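You operate a simulated robot arm through the tools that you are given. There is no shell and no other tool. Be economical: measure what you need, move in short steps, check, and stop when the job is done.

Carry out the task below with a simulated robot arm. There is one attempt and no reset: what you move stays moved.

## Task
Colour-code the two brackets: a white dot on titanium, a yellow dot on steel.
Fine: one dot each, on the raised pad; both pens back in their holders.

Only the result counts: the job must be done as asked and must still hold three seconds after the hand-in. Knocking over, shifting, dropping, spilling or breaking anything else fails it.

## Robot
A 5-joint arm with a two-finger parallel gripper, fixed in place. Base frame: the origin is at the foot of the arm, x ahead of it, y to its left, z up; the work surface is at about z = 0. Lengths are in cm, angles in rad, forces in N, time in s.
With the tool pointing down near the work surface it reaches from about 26 to 60 cm from the base axis. Its first joint turns from -1.152 to 1.152 rad. The tool tilts only in the upright plane through the base axis and itself; it spins freely about its own axis. Payload 1.57 kg.
Tool frame: the origin (TCP) lies between the finger pads and is the grasp point; the fingertips stand 3 cm ahead of it; z points along the fingers, y is the line along which they close. The gripper opens to 8 cm. The fingers are 1.7 cm wide and 1.2 cm thick; the gripper's body (4 by 8.2 cm) begins 8 cm behind the TCP.
Orientation is that of the tool frame in the base frame, as a unit quaternion [x, y, z, w]. With the fingers straight down and closing along the base's y, the tool's x points along the base's -x, its y along +y and its z along -z.

## Interface
- The arm moves only by the tool arm_command. Its argument "commands" is one flat list of numbers, 7 for each row, row after row: the opening in per cent of the stroke, from 0 (shut) to 100 (fully open), then the shift along the tool's x, y, z in units of 50 mm (1.0 is 50 mm), then the turn, a rotation vector about the tool's x, y, z in units of 4 degrees (1.0 is 4 degrees). In form: [hand, x, y, z, ax, ay, az, hand, x, y, z, ax, ay, az, ...]. A call has 1 to 20 rows; each row shifts and turns the commanded pose from where the row before left it, along the tool's axes as they then stand. A call with a number of a shift or a turn outside -1 to 1 is refused whole. A row lasts 0.2 s, in which the tool goes at most 5 cm and 0.15 rad; a call with a longer step from one row to the next is refused whole, and so is a gripper value outside its range. Where a pose cannot be reached the arm comes as near as it can. A force on the tool above 40 N (or 10 N above the force at the start of the call, whichever is more), or a blocked arm, ends the call early, and 0.2 s more pass. The fingers move at their own pace (about 15.3 cm/s each) and stop on an object; they squeeze with about 33 N. The grip force told is the motor's: it shows also when the fingers shut on nothing. Time passes only in rows, and 0.2 s behind the last, so rows that do not move let the fingers close. It gives the time, the measured TCP pose, the force on the tool (base axes), the opening and the grip force at its end, in the units of the frame above (readings bear some noise).
- Cameras (640 x 400 px; columns grow to the right, rows downward): "scene" is fixed at [3.24, 38.67, 54.19]; the picture's right is [-0.77, -0.64, 0.00], its down [-0.30, 0.36, -0.88] and it looks along [0.56, -0.68, -0.47] (base axes); focal length 349 px, centre (320, 200). "wrist" rides on the gripper at [7.2, -0.7, -12.2] in the tool frame; the picture's right is [0.09, 1.00, 0.00], its down [-0.84, 0.08, -0.54] and it looks along [-0.54, 0.05, 0.84] (tool axes); focal length 238 px, centre (320, 200).
- get_image(camera): a new picture of that camera. The clock stands still meanwhile.
- pixel_to_xyz(camera, pixels): there is no depth. For up to 12 entries [column, row, z] of the newest picture of that camera ("zoom" is the newest enlarged one), the place [x, y] in the base frame at which the ray of that pixel passes the height z, good to about 0.2 cm, but the place of the scene camera against the robot may be out by one fixed shift of up to 1.2 cm in any direction. The clock stands still meanwhile.
- enlarge(camera, box): a new picture of the part [left, top, right, bottom] of that camera's present view, enlarged. The clock stands still meanwhile.
- sign_off(): hands the job in; it is judged then, once.

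Keep the steps short. Do not move on a guess: measure, check each grasp and each placing, and mend mistakes. In all there are 80 turns and 46 pictures (those below and enlarged ones count). Leave the gripper open and the arm clear of the work at the hand-in unless told otherwise, and finish with a single line.

The tools are called after ">>>" as a command line: name --argument value ..., lists and objects as JSON in quotes. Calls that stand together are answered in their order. arm_command: Moves the arm, as the interface text tells. Its arguments: {"type":"object","properties":{"commands":{"type":"array"}},"required":["commands"]} The other tools are called the same way: get_image (camera) takes a picture; pixel_to_xyz (camera, pixels) gives the place at which the rays of pixels pass given heights; enlarge (camera, box) takes an enlarged picture of a part of a camera's view; sign_off () hands the job in.

At the start:

```text
clock: 0.0
position: [38.47, -5.95, 33.66]
tool_rot: [0.001, 1.0, 0.0, 0.0]
ft_force: [-0.6, 0.7, 0.0]
finger_gap: 8.0
grasp_force: 0.1
```

scene: 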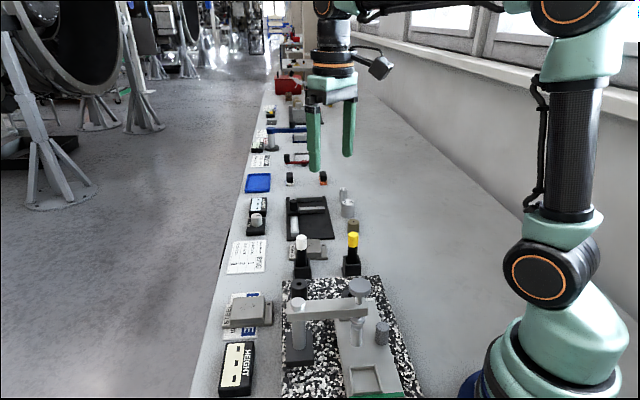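
wrist: 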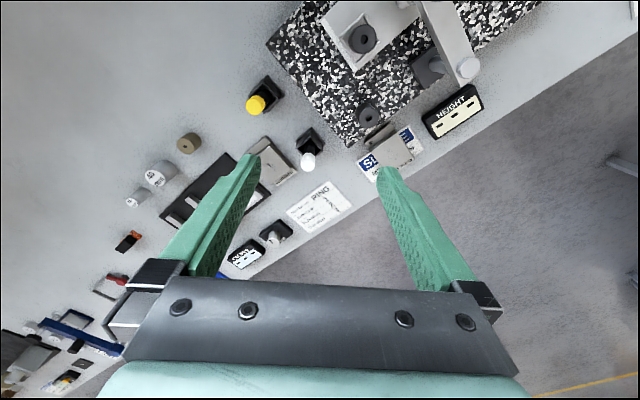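

I see two pens with white and yellow caps in holders near scene (301,255) and (352,255), and grey brackets near (310,250) and (247,310). I'll enlarge both views to read the labels.

>>> enlarge --camera "scene" --box '[210, 180, 410, 400]'

>>> enlarge --camera "wrist" --box '[220, 70, 440, 220]'

```text
1.82 times, centred on (310, 290) of scene
```

zoom: 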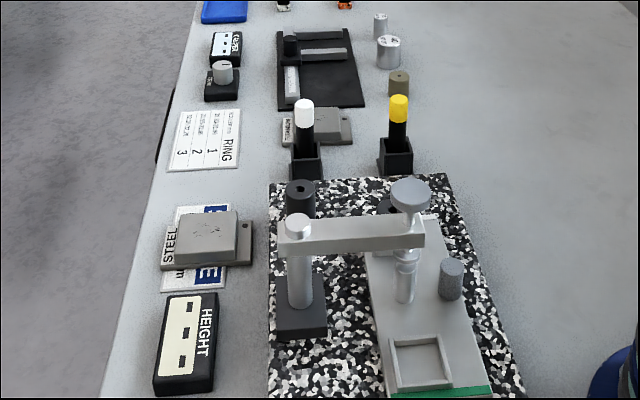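

```text
2.67 times, centred on (330, 145) of wrist
```

zoom: 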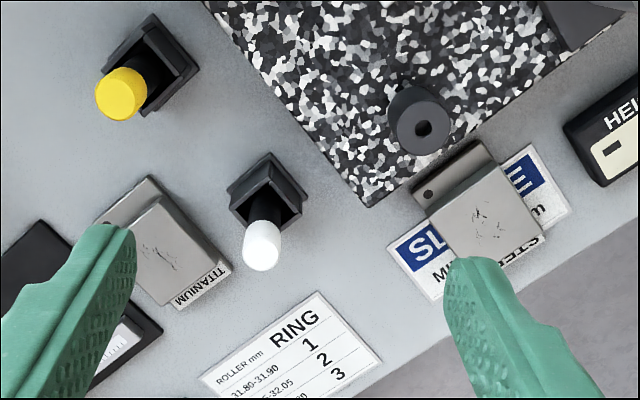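

Labels are readable: TITANIUM beside the white pen, STEEL on the blue card. Next I measure pens, holders and pads in the wrist zoom at several heights.

>>> pixel_to_xyz --camera "zoom" --pixels '[[262, 248, 8], [262, 248, 10], [262, 248, 12], [265, 195, 3], [265, 180, 0], [122, 93, 8], [122, 93, 10], [122, 93, 12], [155, 60, 3], [168, 250, 2], [487, 220, 2], [487, 220, 3]]'

>>> pixel_to_xyz --camera "scene" --pixels '[[301, 238, 8], [301, 238, 10], [301, 238, 12], [302, 272, 0], [353, 235, 8], [353, 235, 10], [353, 235, 12], [352, 270, 0], [318, 249, 2], [249, 308, 2], [249, 308, 3]]'

```text
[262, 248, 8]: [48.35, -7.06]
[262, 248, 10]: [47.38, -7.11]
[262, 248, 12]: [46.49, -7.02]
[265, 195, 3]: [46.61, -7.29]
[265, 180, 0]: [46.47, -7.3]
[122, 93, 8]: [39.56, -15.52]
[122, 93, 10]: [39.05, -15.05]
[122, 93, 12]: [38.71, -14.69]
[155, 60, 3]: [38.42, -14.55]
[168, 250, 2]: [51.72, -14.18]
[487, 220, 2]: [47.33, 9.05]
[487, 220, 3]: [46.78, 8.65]
```

```text
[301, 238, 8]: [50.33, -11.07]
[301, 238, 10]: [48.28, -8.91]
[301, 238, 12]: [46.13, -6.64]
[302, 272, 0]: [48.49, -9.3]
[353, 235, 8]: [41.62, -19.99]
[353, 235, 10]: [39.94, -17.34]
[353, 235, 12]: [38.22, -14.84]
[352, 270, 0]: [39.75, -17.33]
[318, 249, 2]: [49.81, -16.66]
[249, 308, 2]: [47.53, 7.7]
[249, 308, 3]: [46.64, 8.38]
```

The pen tops come out around z≈11–12, white near (46.5,-7.2) and yellow near (38.5,-14.6). I'll lower to z≈20 and shift to y≈-10 for a closer look.

>>> arm_command --commands '[100, 0, -0.4, 0.7, 0, 0, 0, 100, 0, -0.4, 0.7, 0, 0, 0, 100, 0, 0, 0.7, 0, 0, 0, 100, 0, 0, 0.6, 0, 0, 0, 100, 0, 0, 0, 0, 0, 0]'

>>> get_image --camera "wrist"

```text
clock: 1.2
position: [38.51, -9.94, 20.05]
tool_rot: [0.0, 1.0, 0.0, 0.0]
ft_force: [-0.7, 0.0, -0.5]
finger_gap: 8.02
grasp_force: 0.1
```

```text
41 pictures are left
```

wrist: 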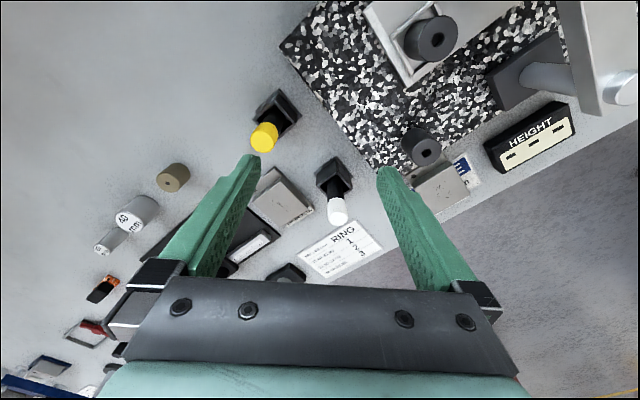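

>>> enlarge --camera "wrist" --box '[240, 80, 400, 240]'

>>> enlarge --camera "scene" --box '[270, 220, 380, 290]'

```text
2.50 times, centred on (320, 160) of wrist
```

zoom: 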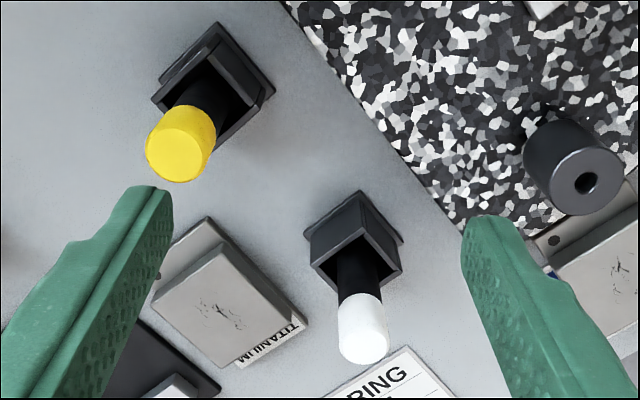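

```text
5.71 times, centred on (325, 255) of scene
```

zoom: 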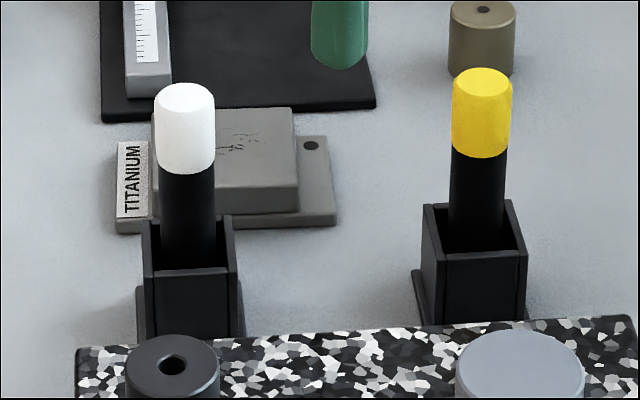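

Both pens stand in square holders with their tips presumably down. I measure cap tops, holder rims and the titanium pad from this lower view.

>>> pixel_to_xyz --camera "wrist" --pixels '[[338, 217, 10], [338, 217, 11], [338, 217, 12], [263.2, 143.2, 10], [263.2, 143.2, 11], [263.2, 143.2, 12], [334.8, 182, 4], [334.8, 182, 5], [275, 115, 4], [275, 115, 5], [281.6, 204, 2], [281.6, 204, 3]]'

```text
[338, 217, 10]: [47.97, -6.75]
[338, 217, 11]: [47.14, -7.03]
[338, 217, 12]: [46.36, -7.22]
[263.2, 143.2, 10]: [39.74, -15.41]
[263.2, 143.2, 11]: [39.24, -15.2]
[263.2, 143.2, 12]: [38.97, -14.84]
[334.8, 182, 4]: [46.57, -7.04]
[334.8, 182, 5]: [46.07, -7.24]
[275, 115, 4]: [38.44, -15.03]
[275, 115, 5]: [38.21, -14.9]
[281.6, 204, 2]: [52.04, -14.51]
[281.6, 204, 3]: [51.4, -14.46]
```

Triangulating both views: white cap top ≈ (46.65,-7.1,11.6). I'll go above it at z≈16.5 with the gripper at 55% and check centring.

>>> arm_command --commands '[55, -0.8, 0.3, 0, 0, 0, 0, 55, -0.82, 0.27, 0, 0, 0, 0, 55, 0, 0, 0.7, 0, 0, 0, 55, 0, 0, 0, 0, 0, 0]'

>>> get_image --camera "wrist"

```text
clock: 2.2
position: [46.52, -7.05, 16.59]
tool_rot: [0.0, 1.0, 0.0, -0.001]
ft_force: [0.7, -0.2, 0.1]
finger_gap: 4.41
grasp_force: 0.0
```

```text
38 pictures are left
```

wrist: 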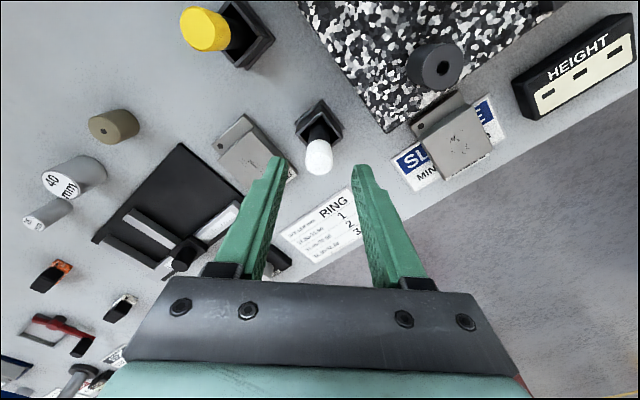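

The cap top sits at (319,157), right where the tool axis predicts. I'll take pad measurements from this picture, then descend to z≈8.5 with fingers open.

>>> pixel_to_xyz --camera "wrist" --pixels '[[319, 157, 11], [319, 157, 12], [461, 140, 2], [461, 140, 3], [437, 66, 4], [437, 66, 6]]'

>>> arm_command --commands '[55, 0, 0, 0.55, 0, 0, 0, 55, 0, 0, 0.55, 0, 0, 0, 55, 0, 0, 0.5, 0, 0, 0, 55, 0, 0, 0, 0, 0, 0]'

>>> get_image --camera "wrist"

```text
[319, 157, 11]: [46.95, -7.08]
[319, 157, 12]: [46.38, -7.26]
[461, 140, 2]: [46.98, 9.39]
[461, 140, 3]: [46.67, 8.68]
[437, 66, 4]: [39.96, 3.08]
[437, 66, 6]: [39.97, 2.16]
```

```text
clock: 3.2
position: [46.55, -7.16, 8.63]
tool_rot: [0.0, 1.0, 0.0, 0.0]
ft_force: [-0.2, 0.5, 0.2]
finger_gap: 4.39
grasp_force: 0.0
```

```text
37 pictures are left
```

wrist: 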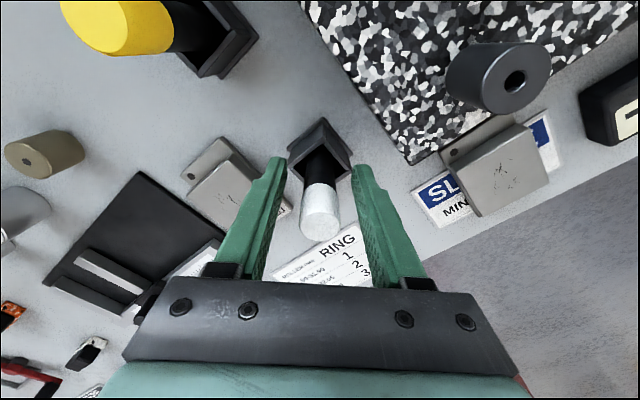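

The pen stands between the fingers, centred at (320,200). Closing now without moving.

>>> arm_command --commands '[20, 0, 0, 0, 0, 0, 0, 0, 0, 0, 0, 0, 0, 0, 0, 0, 0, 0, 0, 0, 0, 0, 0, 0, 0, 0, 0, 0]'

```text
clock: 4.2
position: [46.64, -7.16, 8.49]
tool_rot: [0.0, 1.0, 0.0, 0.0]
ft_force: [1.0, -1.0, 0.6]
finger_gap: 2.17
grasp_force: 32.9
```

Held at gap 2.17 with 33 N. I'll lift straight up 11 cm slowly and look at the tip.

>>> arm_command --commands '[0, 0, 0, -0.2, 0, 0, 0, 0, 0, 0, -0.3, 0, 0, 0, 0, 0, 0, -0.4, 0, 0, 0, 0, 0, 0, -0.4, 0, 0, 0, 0, 0, 0, -0.5, 0, 0, 0, 0, 0, 0, -0.4, 0, 0, 0, 0, 0, 0, 0, 0, 0, 0]'

>>> get_image --camera "wrist"

>>> enlarge --camera "scene" --box '[230, 150, 390, 330]'

```text
clock: 5.8
position: [46.69, -7.07, 19.7]
tool_rot: [0.001, 1.0, 0.001, 0.0]
ft_force: [-0.7, 0.3, -0.1]
finger_gap: 2.18
grasp_force: 32.8
```

```text
36 pictures are left
```

wrist: 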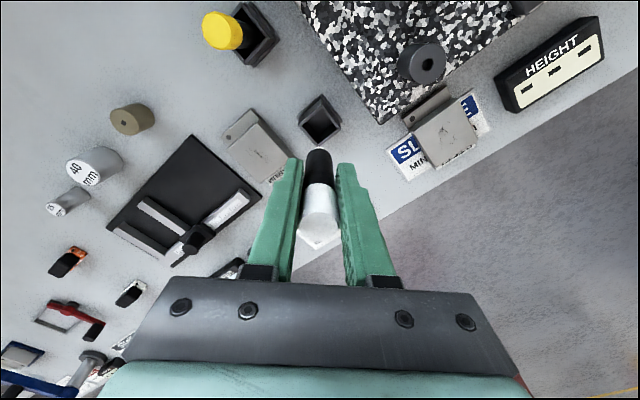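

```text
2.22 times, centred on (310, 240) of scene
```

zoom: 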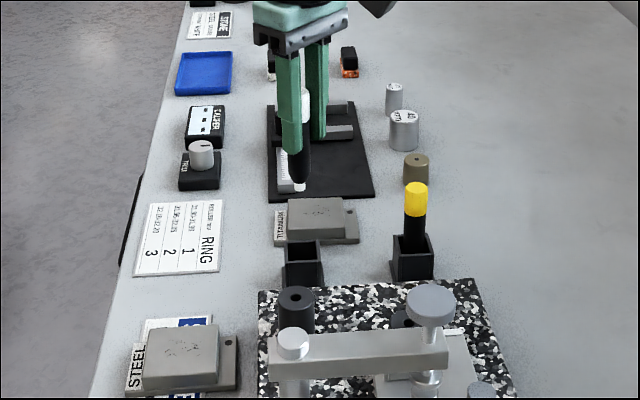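

The white nib is visible, pointing down, about 7.5 cm below the TCP. I enlarge the brackets in the wrist view to fix the pad centres.

>>> enlarge --camera "wrist" --box '[210, 90, 310, 200]'

>>> pixel_to_xyz --camera "wrist" --pixels '[[259, 150, 1], [259, 150, 2], [259, 150, 3], [445, 140, 1], [445, 140, 2], [445, 140, 3], [319, 118, 4], [319, 118, 5]]'

```text
3.64 times, centred on (260, 145) of wrist
```

zoom: 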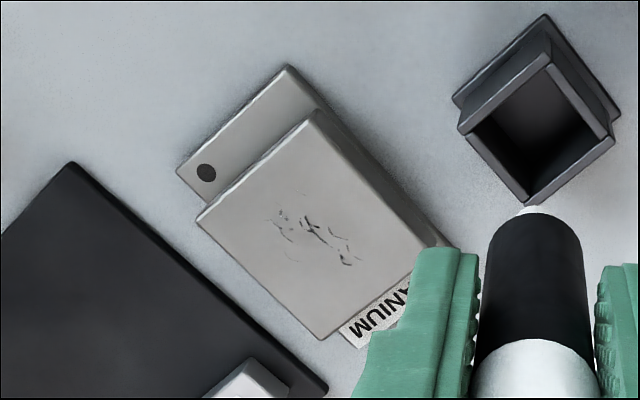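

```text
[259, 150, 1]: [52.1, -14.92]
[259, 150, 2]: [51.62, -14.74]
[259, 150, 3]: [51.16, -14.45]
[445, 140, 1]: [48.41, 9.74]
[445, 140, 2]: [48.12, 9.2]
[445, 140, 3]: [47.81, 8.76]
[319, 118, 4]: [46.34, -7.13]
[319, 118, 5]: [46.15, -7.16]
```

Nib is at the tool axis; the titanium pad centre is ≈ (51.6,-14.6) at z≈2.5. I move over it at height and drop to tip ≈ 5 cm up, then check.

>>> arm_command --commands '[0, -0.5, -0.5, 0, 0, 0, 0, 0, -0.5, -0.5, 0, 0, 0, 0, 0, 0, -0.5, 0, 0, 0, 0, 0, 0, 0, 0.6, 0, 0, 0, 0, 0, 0, 0.6, 0, 0, 0, 0, 0, 0, 0, 0, 0, 0]'

>>> get_image --camera "wrist"

>>> enlarge --camera "scene" --box '[260, 190, 380, 270]'

```text
clock: 7.2
position: [51.7, -14.6, 13.58]
tool_rot: [0.0, 1.0, 0.0, 0.001]
ft_force: [0.1, -0.2, -0.8]
finger_gap: 2.15
grasp_force: 32.7
```

```text
33 pictures are left
```

wrist: 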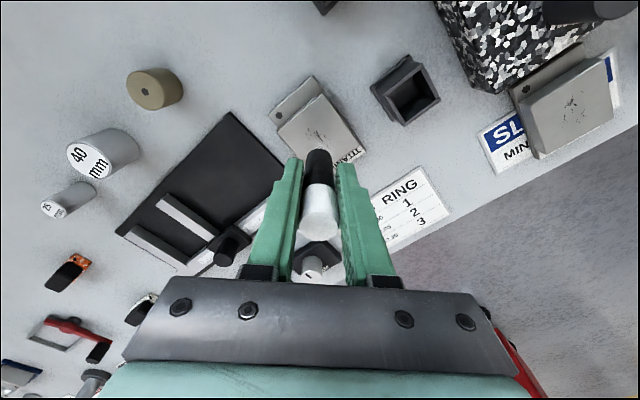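

```text
5.00 times, centred on (320, 230) of scene
```

zoom: 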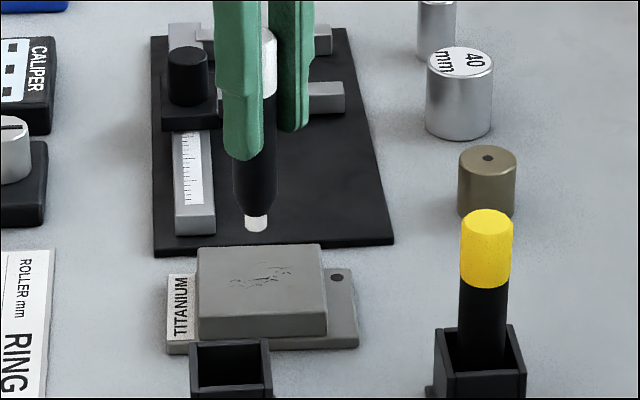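

The nib projects onto the pad centre in both views. I descend 2 cm, then feel with small steps.

>>> arm_command --commands '[0, 0, 0, 0.2, 0, 0, 0, 0, 0, 0, 0.2, 0, 0, 0, 0, 0, 0, 0.06, 0, 0, 0, 0, 0, 0, 0.0, 0, 0, 0]'

>>> enlarge --camera "scene" --box '[280, 210, 360, 260]'

```text
clock: 8.2
position: [51.68, -14.75, 11.31]
tool_rot: [0.0, 1.0, 0.0, 0.0]
ft_force: [0.1, -1.4, -0.5]
finger_gap: 2.16
grasp_force: 33.0
```

```text
8.00 times, centred on (320, 235) of scene
```

zoom: 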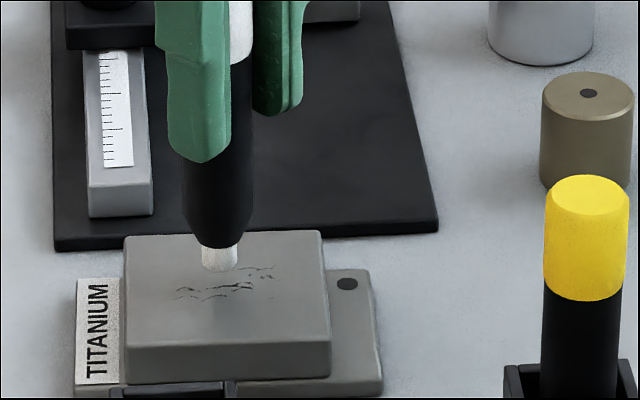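

Nib at (220,270) in the zoom, about 1 cm above the pad. I step down 0.1 cm at a time, watching the force.

>>> arm_command --commands '[0, 0, 0, 0.03, 0, 0, 0, 0, 0, 0, 0.03, 0, 0, 0, 0, 0, 0, 0.02, 0, 0, 0, 0, 0, 0, 0, 0, 0, 0]'

```text
clock: 9.2
position: [51.53, -14.58, 10.92]
tool_rot: [-0.001, 1.0, 0.0, 0.0]
ft_force: [0.2, -0.2, 0.0]
finger_gap: 2.16
grasp_force: 32.7
```

>>> arm_command --commands '[0, 0, 0, 0.02, 0, 0, 0, 0, 0, 0, 0.02, 0, 0, 0, 0, 0, 0, 0.02, 0, 0, 0, 0, 0, 0, 0, 0, 0, 0]'

>>> enlarge --camera "scene" --box '[280, 210, 360, 260]'

```text
clock: 10.2
position: [51.66, -14.61, 10.61]
tool_rot: [0.0, 1.0, 0.0, 0.0]
ft_force: [-0.2, -0.2, -0.9]
finger_gap: 2.15
grasp_force: 33.0
```

```text
8.00 times, centred on (320, 235) of scene
```

zoom: 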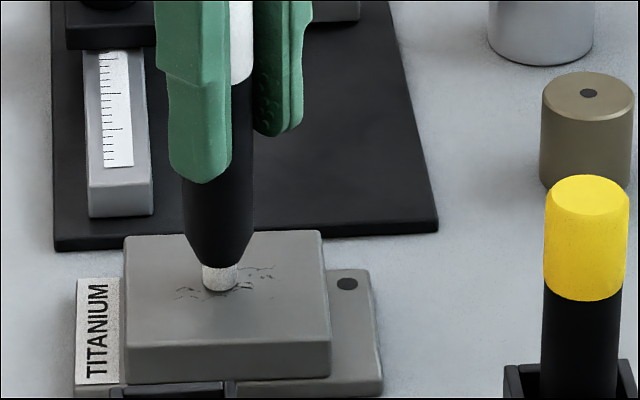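

The nib shows a contact shadow at (220,290) but no force yet. Continuing in 0.05–0.1 cm steps.

>>> arm_command --commands '[0, 0, 0, 0.015, 0, 0, 0, 0, 0, 0, 0.015, 0, 0, 0, 0, 0, 0, 0, 0, 0, 0]'

```text
clock: 11.0
position: [51.66, -14.61, 10.63]
tool_rot: [0.0, 1.0, 0.0, 0.001]
ft_force: [-2.5, 1.5, 7.1]
finger_gap: 2.19
grasp_force: 32.9
```

Contact: 7 N upward. I lift straight off by 8 cm and look for the dot.

>>> arm_command --commands '[0, 0, 0, -0.2, 0, 0, 0, 0, 0, 0, -0.6, 0, 0, 0, 0, 0, 0, -0.8, 0, 0, 0, 0, 0, 0, 0, 0, 0, 0]'

>>> enlarge --camera "scene" --box '[280, 210, 360, 260]'

```text
clock: 12.0
position: [51.61, -14.7, 18.63]
tool_rot: [0.0, 1.0, 0.0, 0.0]
ft_force: [0.6, -0.4, 0.1]
finger_gap: 2.17
grasp_force: 33.0
```

```text
8.00 times, centred on (320, 235) of scene
```

zoom: 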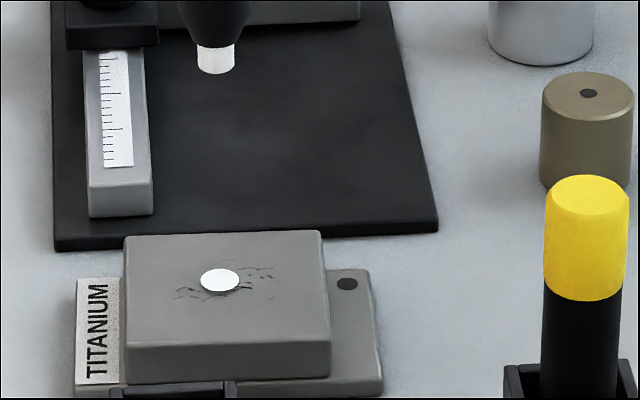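

A clean white dot sits on the titanium pad. I retrace to above the white holder and check alignment.

>>> arm_command --commands '[0, 0, 0, -0.2, 0, 0, 0, 0, 0.5, 0.5, 0, 0, 0, 0, 0, 0.5, 0.5, 0, 0, 0, 0, 0, 0, 0.5, 0, 0, 0, 0, 0, 0, 0, 0, 0, 0, 0, 0, 0, 0.6, 0, 0, 0, 0, 0, 0, 0.45, 0, 0, 0, 0, 0, 0, 0, 0, 0, 0]'

>>> enlarge --camera "scene" --box '[260, 220, 340, 290]'

>>> get_image --camera "wrist"

```text
refused: commands must hold 7 numbers for each row
```

```text
5.71 times, centred on (300, 255) of scene
```

zoom: 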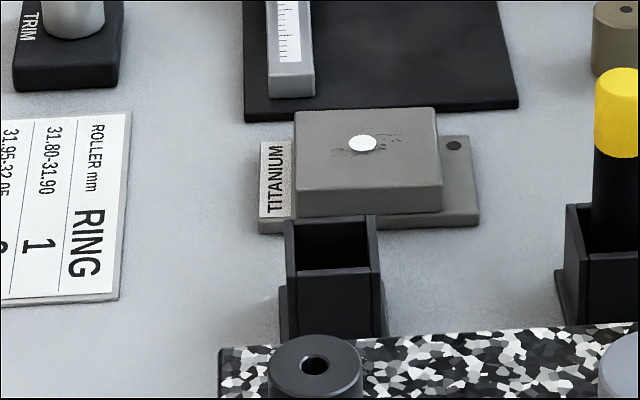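

```text
27 pictures are left
```

wrist: 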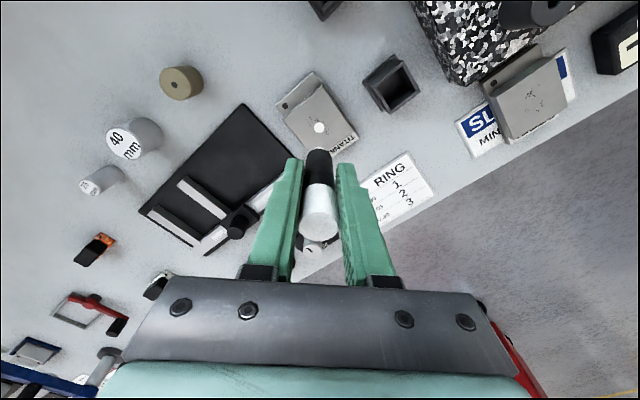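

That call was malformed and nothing moved. I repeat it correctly: back over the holder, then down to tip ≈ 6 cm.

>>> arm_command --commands '[0, 0.5, 0.5, 0, 0, 0, 0, 0, 0.5, 0.5, 0, 0, 0, 0, 0, 0, 0.5, 0, 0, 0, 0, 0, 0, 0, 0, 0, 0, 0, 0, 0, 0, 0.5, 0, 0, 0, 0, 0, 0, 0.4, 0, 0, 0, 0, 0, 0, 0, 0, 0, 0]'

>>> enlarge --camera "scene" --box '[260, 220, 340, 290]'

>>> enlarge --camera "wrist" --box '[270, 60, 370, 170]'

```text
clock: 13.6
position: [46.58, -7.11, 14.12]
tool_rot: [0.0, 1.0, -0.001, 0.001]
ft_force: [0.4, 0.5, -0.6]
finger_gap: 2.2
grasp_force: 33.0
```

```text
5.71 times, centred on (300, 255) of scene
```

zoom: 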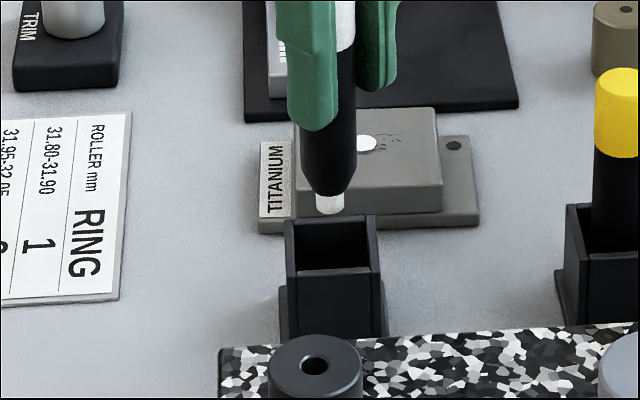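

```text
3.64 times, centred on (320, 115) of wrist
```

zoom: 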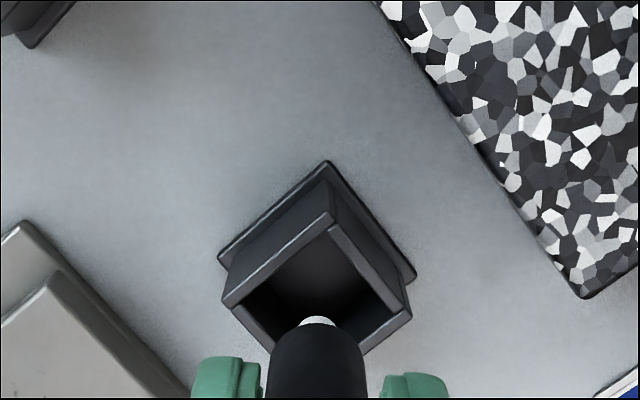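

The nib is centred over the holder opening. I lower toward the original grasp height z≈8.6.

>>> arm_command --commands '[0, 0, 0, 0.25, 0, 0, 0, 0, 0, 0, 0.25, 0, 0, 0, 0, 0, 0, 0.25, 0, 0, 0, 0, 0, 0, 0.2, 0, 0, 0, 0, 0, 0, 0.12, 0, 0, 0, 0, 0, 0, 0, 0, 0, 0]'

```text
clock: 15.0
position: [46.58, -7.08, 8.7]
tool_rot: [0.0, 1.0, 0.0, -0.001]
ft_force: [-0.5, 0.1, -0.1]
finger_gap: 2.15
grasp_force: 33.2
```

No contact yet at z 8.70; two more 0.1 cm steps.

>>> arm_command --commands '[0, 0, 0, 0.02, 0, 0, 0, 0, 0, 0, 0.016, 0, 0, 0, 0, 0, 0, 0, 0, 0, 0]'

```text
clock: 15.8
position: [46.67, -7.13, 8.6]
tool_rot: [0.001, 1.0, 0.0, 0.0]
ft_force: [-3.6, 1.9, 11.4]
finger_gap: 2.16
grasp_force: 32.8
```

The pen rests on the holder floor (11 N). I ease up slightly and open to 55%.

>>> arm_command --commands '[0, 0, 0, -0.014, 0, 0, 0, 55, 0, 0, 0, 0, 0, 0, 55, 0, 0, 0, 0, 0, 0, 55, 0, 0, 0, 0, 0, 0]'

>>> get_image --camera "wrist"

```text
clock: 16.8
position: [46.65, -7.13, 8.67]
tool_rot: [0.0, 1.0, -0.001, 0.0]
ft_force: [0.8, -0.8, -0.2]
finger_gap: 4.4
grasp_force: 0.1
```

```text
24 pictures are left
```

wrist: 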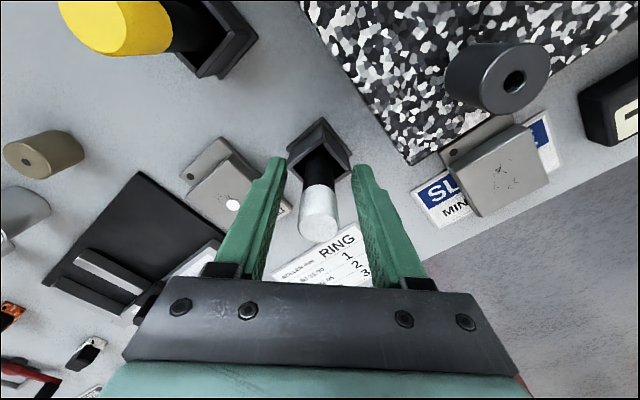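

The white pen stands back in its holder, free. I rise to z≈17 and go over the yellow pen at (38.8,-14.8).

>>> arm_command --commands '[55, 0, 0, -0.5, 0, 0, 0, 55, 0, 0, -0.6, 0, 0, 0, 55, 0, 0, -0.6, 0, 0, 0, 55, 0.5, -0.5, 0, 0, 0, 0, 55, 0.5, -0.5, 0, 0, 0, 0, 55, 0.57, -0.53, 0, 0, 0, 0, 55, 0, 0, 0, 0, 0, 0]'

>>> get_image --camera "wrist"

```text
clock: 18.4
position: [38.55, -14.79, 17.03]
tool_rot: [0.0, 1.0, 0.0, 0.0]
ft_force: [-0.4, 0.6, 0.1]
finger_gap: 4.4
grasp_force: 0.0
```

```text
23 pictures are left
```

wrist: 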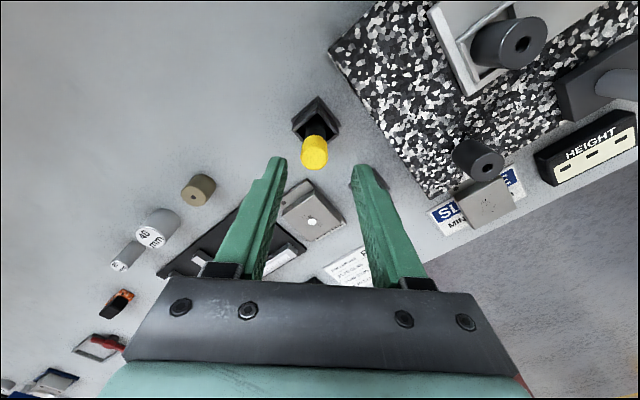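

Yellow cap top at (314,154). Computing its place at z≈11.6, as for the white pen.

>>> pixel_to_xyz --camera "wrist" --pixels '[[314, 154, 11.6], [314, 154, 12], [316, 119, 4], [316, 119, 4.5]]'

>>> enlarge --camera "wrist" --box '[270, 70, 370, 190]'

```text
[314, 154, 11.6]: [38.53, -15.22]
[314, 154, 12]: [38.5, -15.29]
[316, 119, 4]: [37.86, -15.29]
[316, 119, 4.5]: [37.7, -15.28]
```

```text
3.33 times, centred on (320, 130) of wrist
```

zoom: 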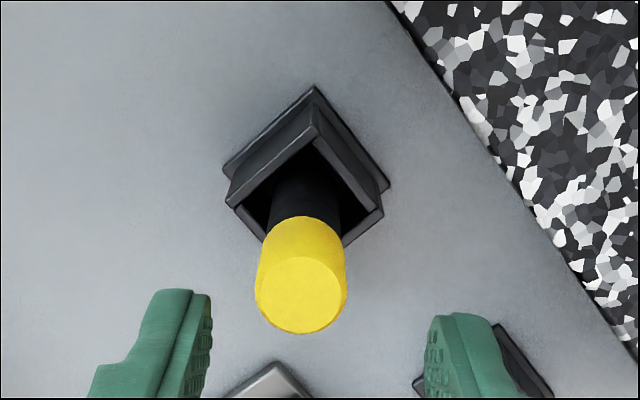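

Cap centre is ≈ (38.7,-15.2), so I shift -0.4 cm in y, +0.15 in x and descend to z≈8.6.

>>> arm_command --commands '[55, -0.03, -0.08, 0.2, 0, 0, 0, 55, 0, 0, 0.5, 0, 0, 0, 55, 0, 0, 0.5, 0, 0, 0, 55, 0, 0, 0.48, 0, 0, 0, 55, 0, 0, 0, 0, 0, 0]'

>>> get_image --camera "wrist"

```text
clock: 19.6
position: [38.99, -15.27, 8.69]
tool_rot: [0.0, 1.0, 0.0, 0.0]
ft_force: [0.3, 0.3, -0.2]
finger_gap: 4.39
grasp_force: 0.1
```

```text
21 pictures are left
```

wrist: 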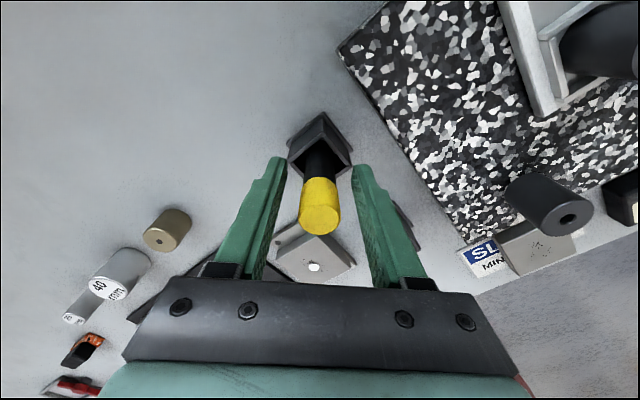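

Pen is between the fingers, a hair low in x. I nudge 0.15 cm back and close.

>>> arm_command --commands '[55, 0.03, 0, 0, 0, 0, 0, 20, 0, 0, 0, 0, 0, 0, 0, 0, 0, 0, 0, 0, 0, 0, 0, 0, 0, 0, 0, 0, 0, 0, 0, 0, 0, 0, 0]'

```text
clock: 20.8
position: [38.75, -15.19, 8.71]
tool_rot: [-0.001, 1.0, 0.0, 0.0]
ft_force: [-0.3, 0.6, -0.4]
finger_gap: 2.18
grasp_force: 32.7
```

Grasped (gap 2.18, 33 N) at (38.77,-15.2,8.7). I lift straight up 15 cm.

>>> arm_command --commands '[0, 0, 0, -0.2, 0, 0, 0, 0, 0, 0, -0.4, 0, 0, 0, 0, 0, 0, -0.4, 0, 0, 0, 0, 0, 0, -0.5, 0, 0, 0, 0, 0, 0, -0.5, 0, 0, 0, 0, 0, 0, -0.5, 0, 0, 0, 0, 0, 0, -0.56, 0, 0, 0, 0, 0, 0, 0, 0, 0, 0]'

>>> get_image --camera "scene"

```text
clock: 22.6
position: [38.79, -15.22, 23.91]
tool_rot: [0.0, 1.0, 0.001, 0.001]
ft_force: [-0.2, -0.2, 0.1]
finger_gap: 2.15
grasp_force: 32.7
```

```text
20 pictures are left
```

scene: 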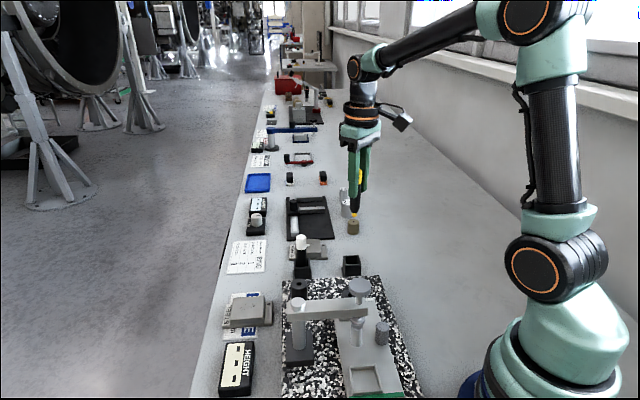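

Yellow pen is out, white pen stands in its holder. Now I move out to x≈47.3 and then across to y≈3, staying high.

>>> arm_command --commands '[0, -0.5, 0, 0, 0, 0, 0, 0, -0.6, 0, 0, 0, 0, 0, 0, -0.6, 0, 0, 0, 0, 0, 0, 0, 0.6, 0, 0, 0, 0, 0, 0, 0.6, 0, 0, 0, 0, 0, 0, 0.6, 0, 0, 0, 0, 0, 0, 0.6, 0, 0, 0, 0, 0, 0, 0.6, 0, 0, 0, 0, 0, 0, 0.6, 0, 0, 0, 0, 0, 0, 0.6, 0, 0, 0, 0, 0, 0, 0.6, 0, 0, 0, 0, 0, 0, 0, 0, 0, 0, 0]'

>>> get_image --camera "wrist"

>>> enlarge --camera "wrist" --box '[270, 70, 370, 180]'

```text
clock: 25.2
position: [47.09, 8.82, 24.04]
tool_rot: [0.0, 1.0, 0.0, 0.0]
ft_force: [-0.1, -0.4, -0.6]
finger_gap: 2.16
grasp_force: 32.6
```

```text
19 pictures are left
```

wrist: 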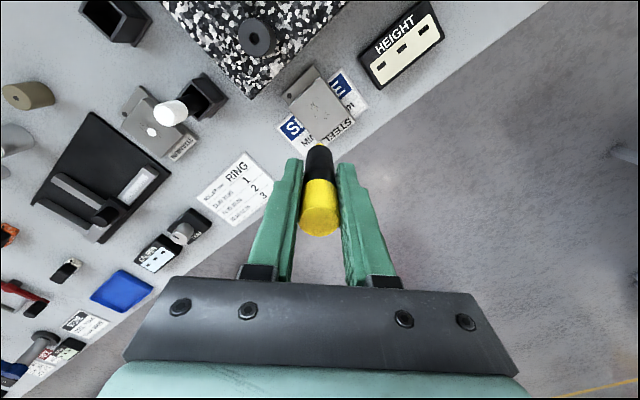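

```text
3.64 times, centred on (320, 125) of wrist
```

zoom: 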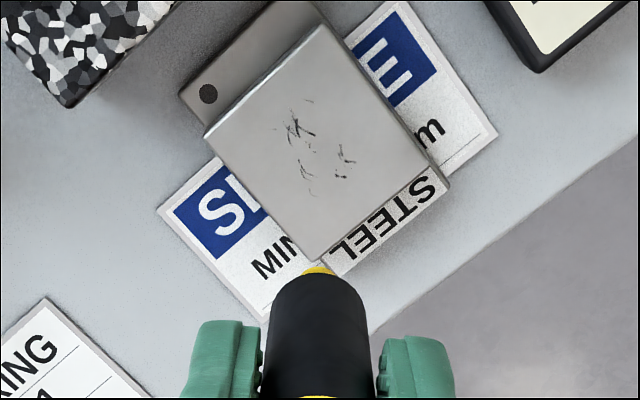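

Pad centre is at zoom (318,142). Converting at z≈2.5–3.

>>> pixel_to_xyz --camera "zoom" --pixels '[[318, 142, 2], [318, 142, 2.5], [318, 142, 3], [205, 135, 2.5], [318, 22, 2.5], [315, 262, 2.5]]'

```text
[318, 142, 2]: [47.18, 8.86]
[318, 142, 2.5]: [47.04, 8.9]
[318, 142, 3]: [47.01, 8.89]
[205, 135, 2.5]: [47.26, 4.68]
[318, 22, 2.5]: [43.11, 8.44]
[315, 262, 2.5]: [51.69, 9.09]
```

The tool is right above the pad centre (47.05,8.9). I descend to z≈12.5, leaving ~1.5 cm, and check.

>>> arm_command --commands '[0, 0, 0, 0.5, 0, 0, 0, 0, 0, 0, 0.5, 0, 0, 0, 0, 0, 0, 0.5, 0, 0, 0, 0, 0, 0, 0.4, 0, 0, 0, 0, 0, 0, 0.3, 0, 0, 0, 0, 0, 0, 0.1, 0, 0, 0, 0, 0, 0, 0, 0, 0, 0]'

>>> enlarge --camera "scene" --box '[205, 270, 305, 350]'

```text
clock: 26.8
position: [47.21, 8.78, 12.47]
tool_rot: [0.0, 1.0, 0.0, 0.0]
ft_force: [0.6, -1.1, -1.4]
finger_gap: 2.17
grasp_force: 33.1
```

```text
5.00 times, centred on (255, 310) of scene
```

zoom: 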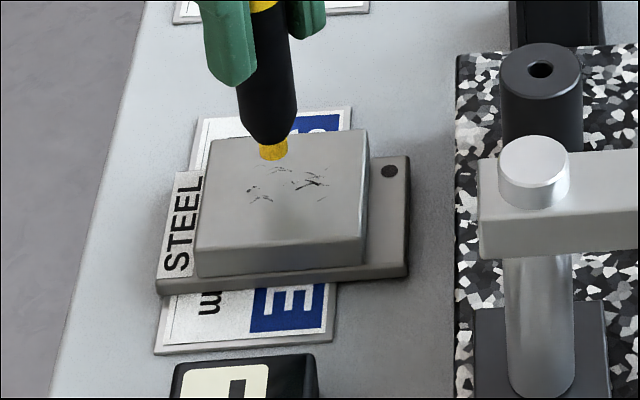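

Nib at (273,158) heading for the pad centre (~(285,190)). I step down 1.1 cm, reading the force.

>>> arm_command --commands '[0, 0, 0, 0.1, 0, 0, 0, 0, 0, 0, 0.06, 0, 0, 0, 0, 0, 0, 0.04, 0, 0, 0, 0, 0, 0, 0.02, 0, 0, 0, 0, 0, 0, 0, 0, 0, 0]'

```text
clock: 28.0
position: [47.21, 8.82, 11.33]
tool_rot: [0.0, 1.0, 0.0, 0.0]
ft_force: [-0.1, 0.4, -0.3]
finger_gap: 2.17
grasp_force: 33.3
```

Still free at z 11.33; continuing in 0.1 cm steps.

>>> arm_command --commands '[0, 0, 0, 0.02, 0, 0, 0, 0, 0, 0, 0.02, 0, 0, 0, 0, 0, 0, 0.02, 0, 0, 0, 0, 0, 0, 0, 0, 0, 0]'

```text
clock: 29.0
position: [47.12, 8.71, 11.03]
tool_rot: [0.0, 1.0, 0.0, 0.0]
ft_force: [-1.0, -0.4, -0.1]
finger_gap: 2.16
grasp_force: 32.9
```

>>> arm_command --commands '[0, 0, 0, 0.016, 0, 0, 0, 0, 0, 0, 0.016, 0, 0, 0, 0, 0, 0, 0, 0, 0, 0]'

```text
clock: 29.8
position: [47.21, 8.69, 10.9]
tool_rot: [0.0, 1.0, 0.0, -0.001]
ft_force: [-0.5, -1.0, -0.6]
finger_gap: 2.16
grasp_force: 33.1
```

Still no force at z 10.9; two more small steps.

>>> arm_command --commands '[0, 0, 0, 0.016, 0, 0, 0, 0, 0, 0, 0.012, 0, 0, 0, 0, 0, 0, 0, 0, 0, 0]'

```text
clock: 30.6
position: [47.24, 8.86, 10.8]
tool_rot: [-0.001, 1.0, 0.001, 0.002]
ft_force: [-3.4, -1.9, 13.5]
finger_gap: 2.14
grasp_force: 33.2
```

Contact, 13.5 N. Lifting straight off and looking for the dot.

>>> arm_command --commands '[0, 0, 0, -0.2, 0, 0, 0, 0, 0, 0, -0.6, 0, 0, 0, 0, 0, 0, -0.6, 0, 0, 0, 0, 0, 0, -0.6, 0, 0, 0, 0, 0, 0, -0.64, 0, 0, 0, 0, 0, 0, 0, 0, 0, 0]'

>>> enlarge --camera "scene" --box '[205, 270, 305, 350]'

```text
clock: 32.0
position: [47.27, 8.65, 23.98]
tool_rot: [0.001, 1.0, 0.0, 0.0]
ft_force: [-0.2, -0.6, -0.3]
finger_gap: 2.15
grasp_force: 32.9
```

```text
5.00 times, centred on (255, 310) of scene
```

zoom: 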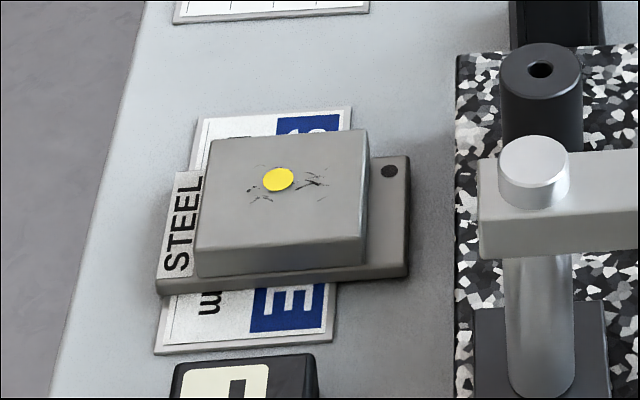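

Yellow dot is on the steel pad. I retrace: across in y by 24 cm, then back in x, staying high.

>>> arm_command --commands '[0, 0, -0.6, 0, 0, 0, 0, 0, 0, -0.6, 0, 0, 0, 0, 0, 0, -0.6, 0, 0, 0, 0, 0, 0, -0.6, 0, 0, 0, 0, 0, 0, -0.6, 0, 0, 0, 0, 0, 0, -0.6, 0, 0, 0, 0, 0, 0, -0.6, 0, 0, 0, 0, 0, 0, -0.6, 0, 0, 0, 0, 0, 0.5, 0, 0, 0, 0, 0, 0, 0.6, 0, 0, 0, 0, 0, 0, 0.6, 0, 0, 0, 0, 0, 0, 0, 0, 0, 0, 0, 0]'

```text
clock: 34.6
position: [38.75, -15.23, 23.94]
tool_rot: [0.0, 1.0, 0.0, 0.0]
ft_force: [0.4, -0.1, -0.6]
finger_gap: 2.17
grasp_force: 33.1
```

Back over the yellow holder at (38.75,-15.23). I lower to z≈14.3 (nib still above the rim) and check.

>>> arm_command --commands '[0, 0, 0, 0.5, 0, 0, 0, 0, 0, 0, 0.5, 0, 0, 0, 0, 0, 0, 0.5, 0, 0, 0, 0, 0, 0, 0.4, 0, 0, 0, 0, 0, 0, 0, 0, 0, 0]'

>>> enlarge --camera "scene" --box '[310, 215, 390, 285]'

>>> enlarge --camera "wrist" --box '[270, 60, 370, 170]'

```text
clock: 35.8
position: [38.79, -15.15, 14.38]
tool_rot: [0.001, 1.0, 0.0, 0.001]
ft_force: [0.3, 0.0, 0.6]
finger_gap: 2.16
grasp_force: 32.9
```

```text
5.71 times, centred on (350, 250) of scene
```

zoom: 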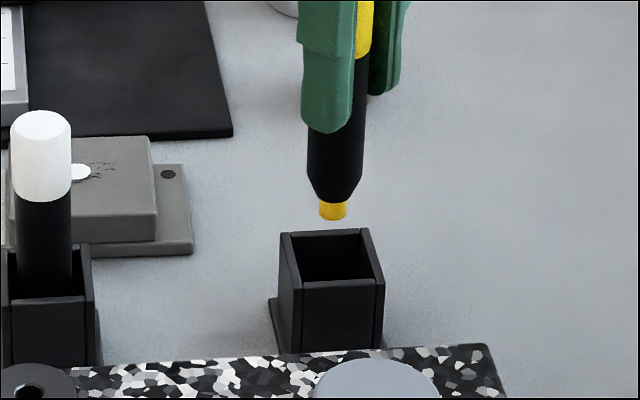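

```text
3.64 times, centred on (320, 115) of wrist
```

zoom: 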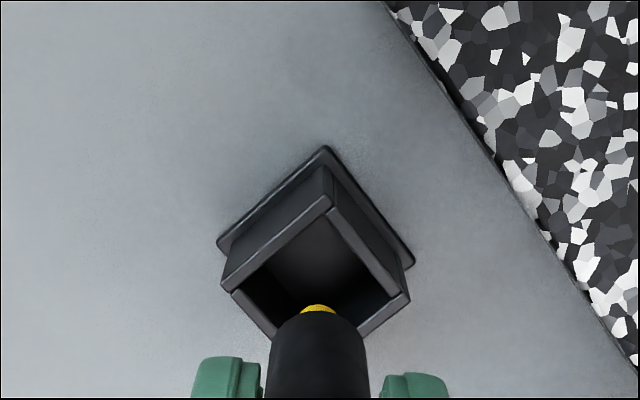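

Nib is centred over the opening. Lowering to z≈8.9.

>>> arm_command --commands '[0, 0, 0, 0.25, 0, 0, 0, 0, 0, 0, 0.25, 0, 0, 0, 0, 0, 0, 0.25, 0, 0, 0, 0, 0, 0, 0.2, 0, 0, 0, 0, 0, 0, 0.13, 0, 0, 0, 0, 0, 0, 0, 0, 0, 0]'

```text
clock: 37.2
position: [38.69, -15.22, 9.01]
tool_rot: [0.0, 1.0, 0.0, 0.0]
ft_force: [-0.1, 0.1, 0.6]
finger_gap: 2.16
grasp_force: 32.9
```

>>> arm_command --commands '[0, 0, 0, 0.02, 0, 0, 0, 0, 0, 0, 0.016, 0, 0, 0, 0, 0, 0, 0.01, 0, 0, 0, 0, 0, 0, 0, 0, 0, 0]'

```text
clock: 38.2
position: [38.74, -15.2, 8.79]
tool_rot: [0.0, 1.0, 0.0, 0.0]
ft_force: [-0.6, 0.0, -0.6]
finger_gap: 2.19
grasp_force: 33.2
```

No floor contact yet at 8.79; a bit further.

>>> arm_command --commands '[0, 0, 0, 0.012, 0, 0, 0, 0, 0, 0, 0.012, 0, 0, 0, 0, 0, 0, 0, 0, 0, 0]'

```text
clock: 39.0
position: [38.74, -15.22, 8.68]
tool_rot: [0.0, 1.0, -0.001, -0.001]
ft_force: [0.0, -0.2, -0.4]
finger_gap: 2.17
grasp_force: 33.0
```

That is the original grasp height, so the pen is on or within a hair of the floor. I open to 55% and look.

>>> arm_command --commands '[0, 0, 0, 0.006, 0, 0, 0, 55, 0, 0, 0, 0, 0, 0, 55, 0, 0, 0, 0, 0, 0, 55, 0, 0, 0, 0, 0, 0]'

>>> get_image --camera "wrist"

```text
clock: 40.0
position: [38.71, -15.09, 8.57]
tool_rot: [0.0, 1.0, 0.001, 0.0]
ft_force: [0.4, -0.6, 0.1]
finger_gap: 4.4
grasp_force: 0.1
```

```text
13 pictures are left
```

wrist: 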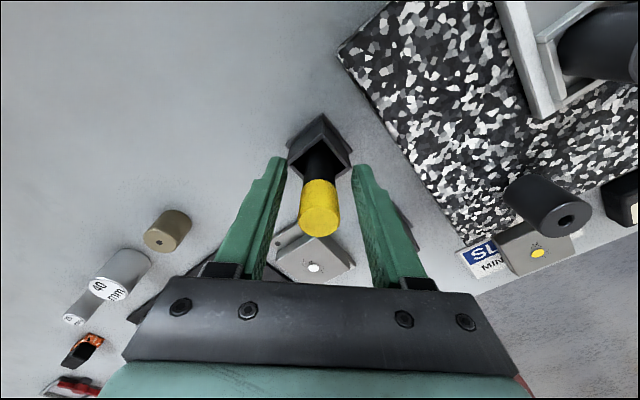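

The pen stands free in its holder. I rise straight up about 20 cm, open fully, and check the whole scene.

>>> arm_command --commands '[55, 0, 0, -0.4, 0, 0, 0, 55, 0, 0, -0.6, 0, 0, 0, 55, 0, 0, -0.7, 0, 0, 0, 100, 0, 0, -0.7, 0, 0, 0, 100, 0, 0, -0.7, 0, 0, 0, 100, 0, 0, -0.7, 0, 0, 0, 100, 0, 0, 0, 0, 0, 0]'

>>> enlarge --camera "scene" --box '[210, 180, 410, 360]'

>>> get_image --camera "wrist"

```text
clock: 41.6
position: [38.68, -15.14, 27.86]
tool_rot: [0.0, 1.0, 0.001, -0.001]
ft_force: [0.5, 0.9, 0.5]
finger_gap: 8.01
grasp_force: 0.1
```

```text
2.22 times, centred on (310, 270) of scene
```

zoom: 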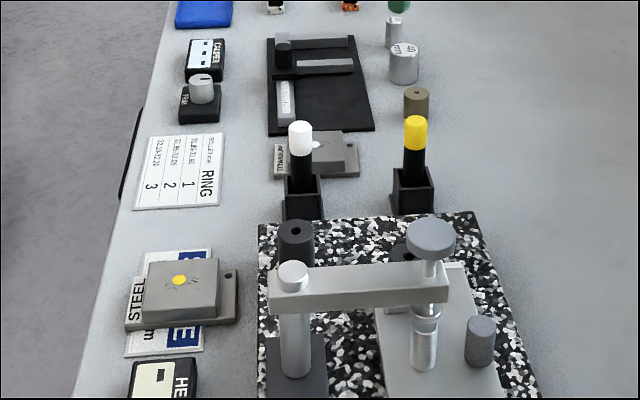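

```text
11 pictures are left
```

wrist: 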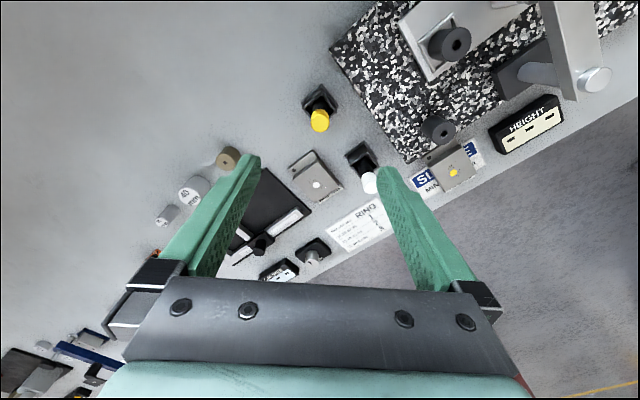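

Both dots are in place, both pens are back in their holders, nothing else has moved, and the gripper is open and clear. Handing in.

>>> sign_off

```text
The job is handed in.
```

Done: there is one white dot on the titanium pad and one yellow dot on the steel pad, and both pens are back in their holders.
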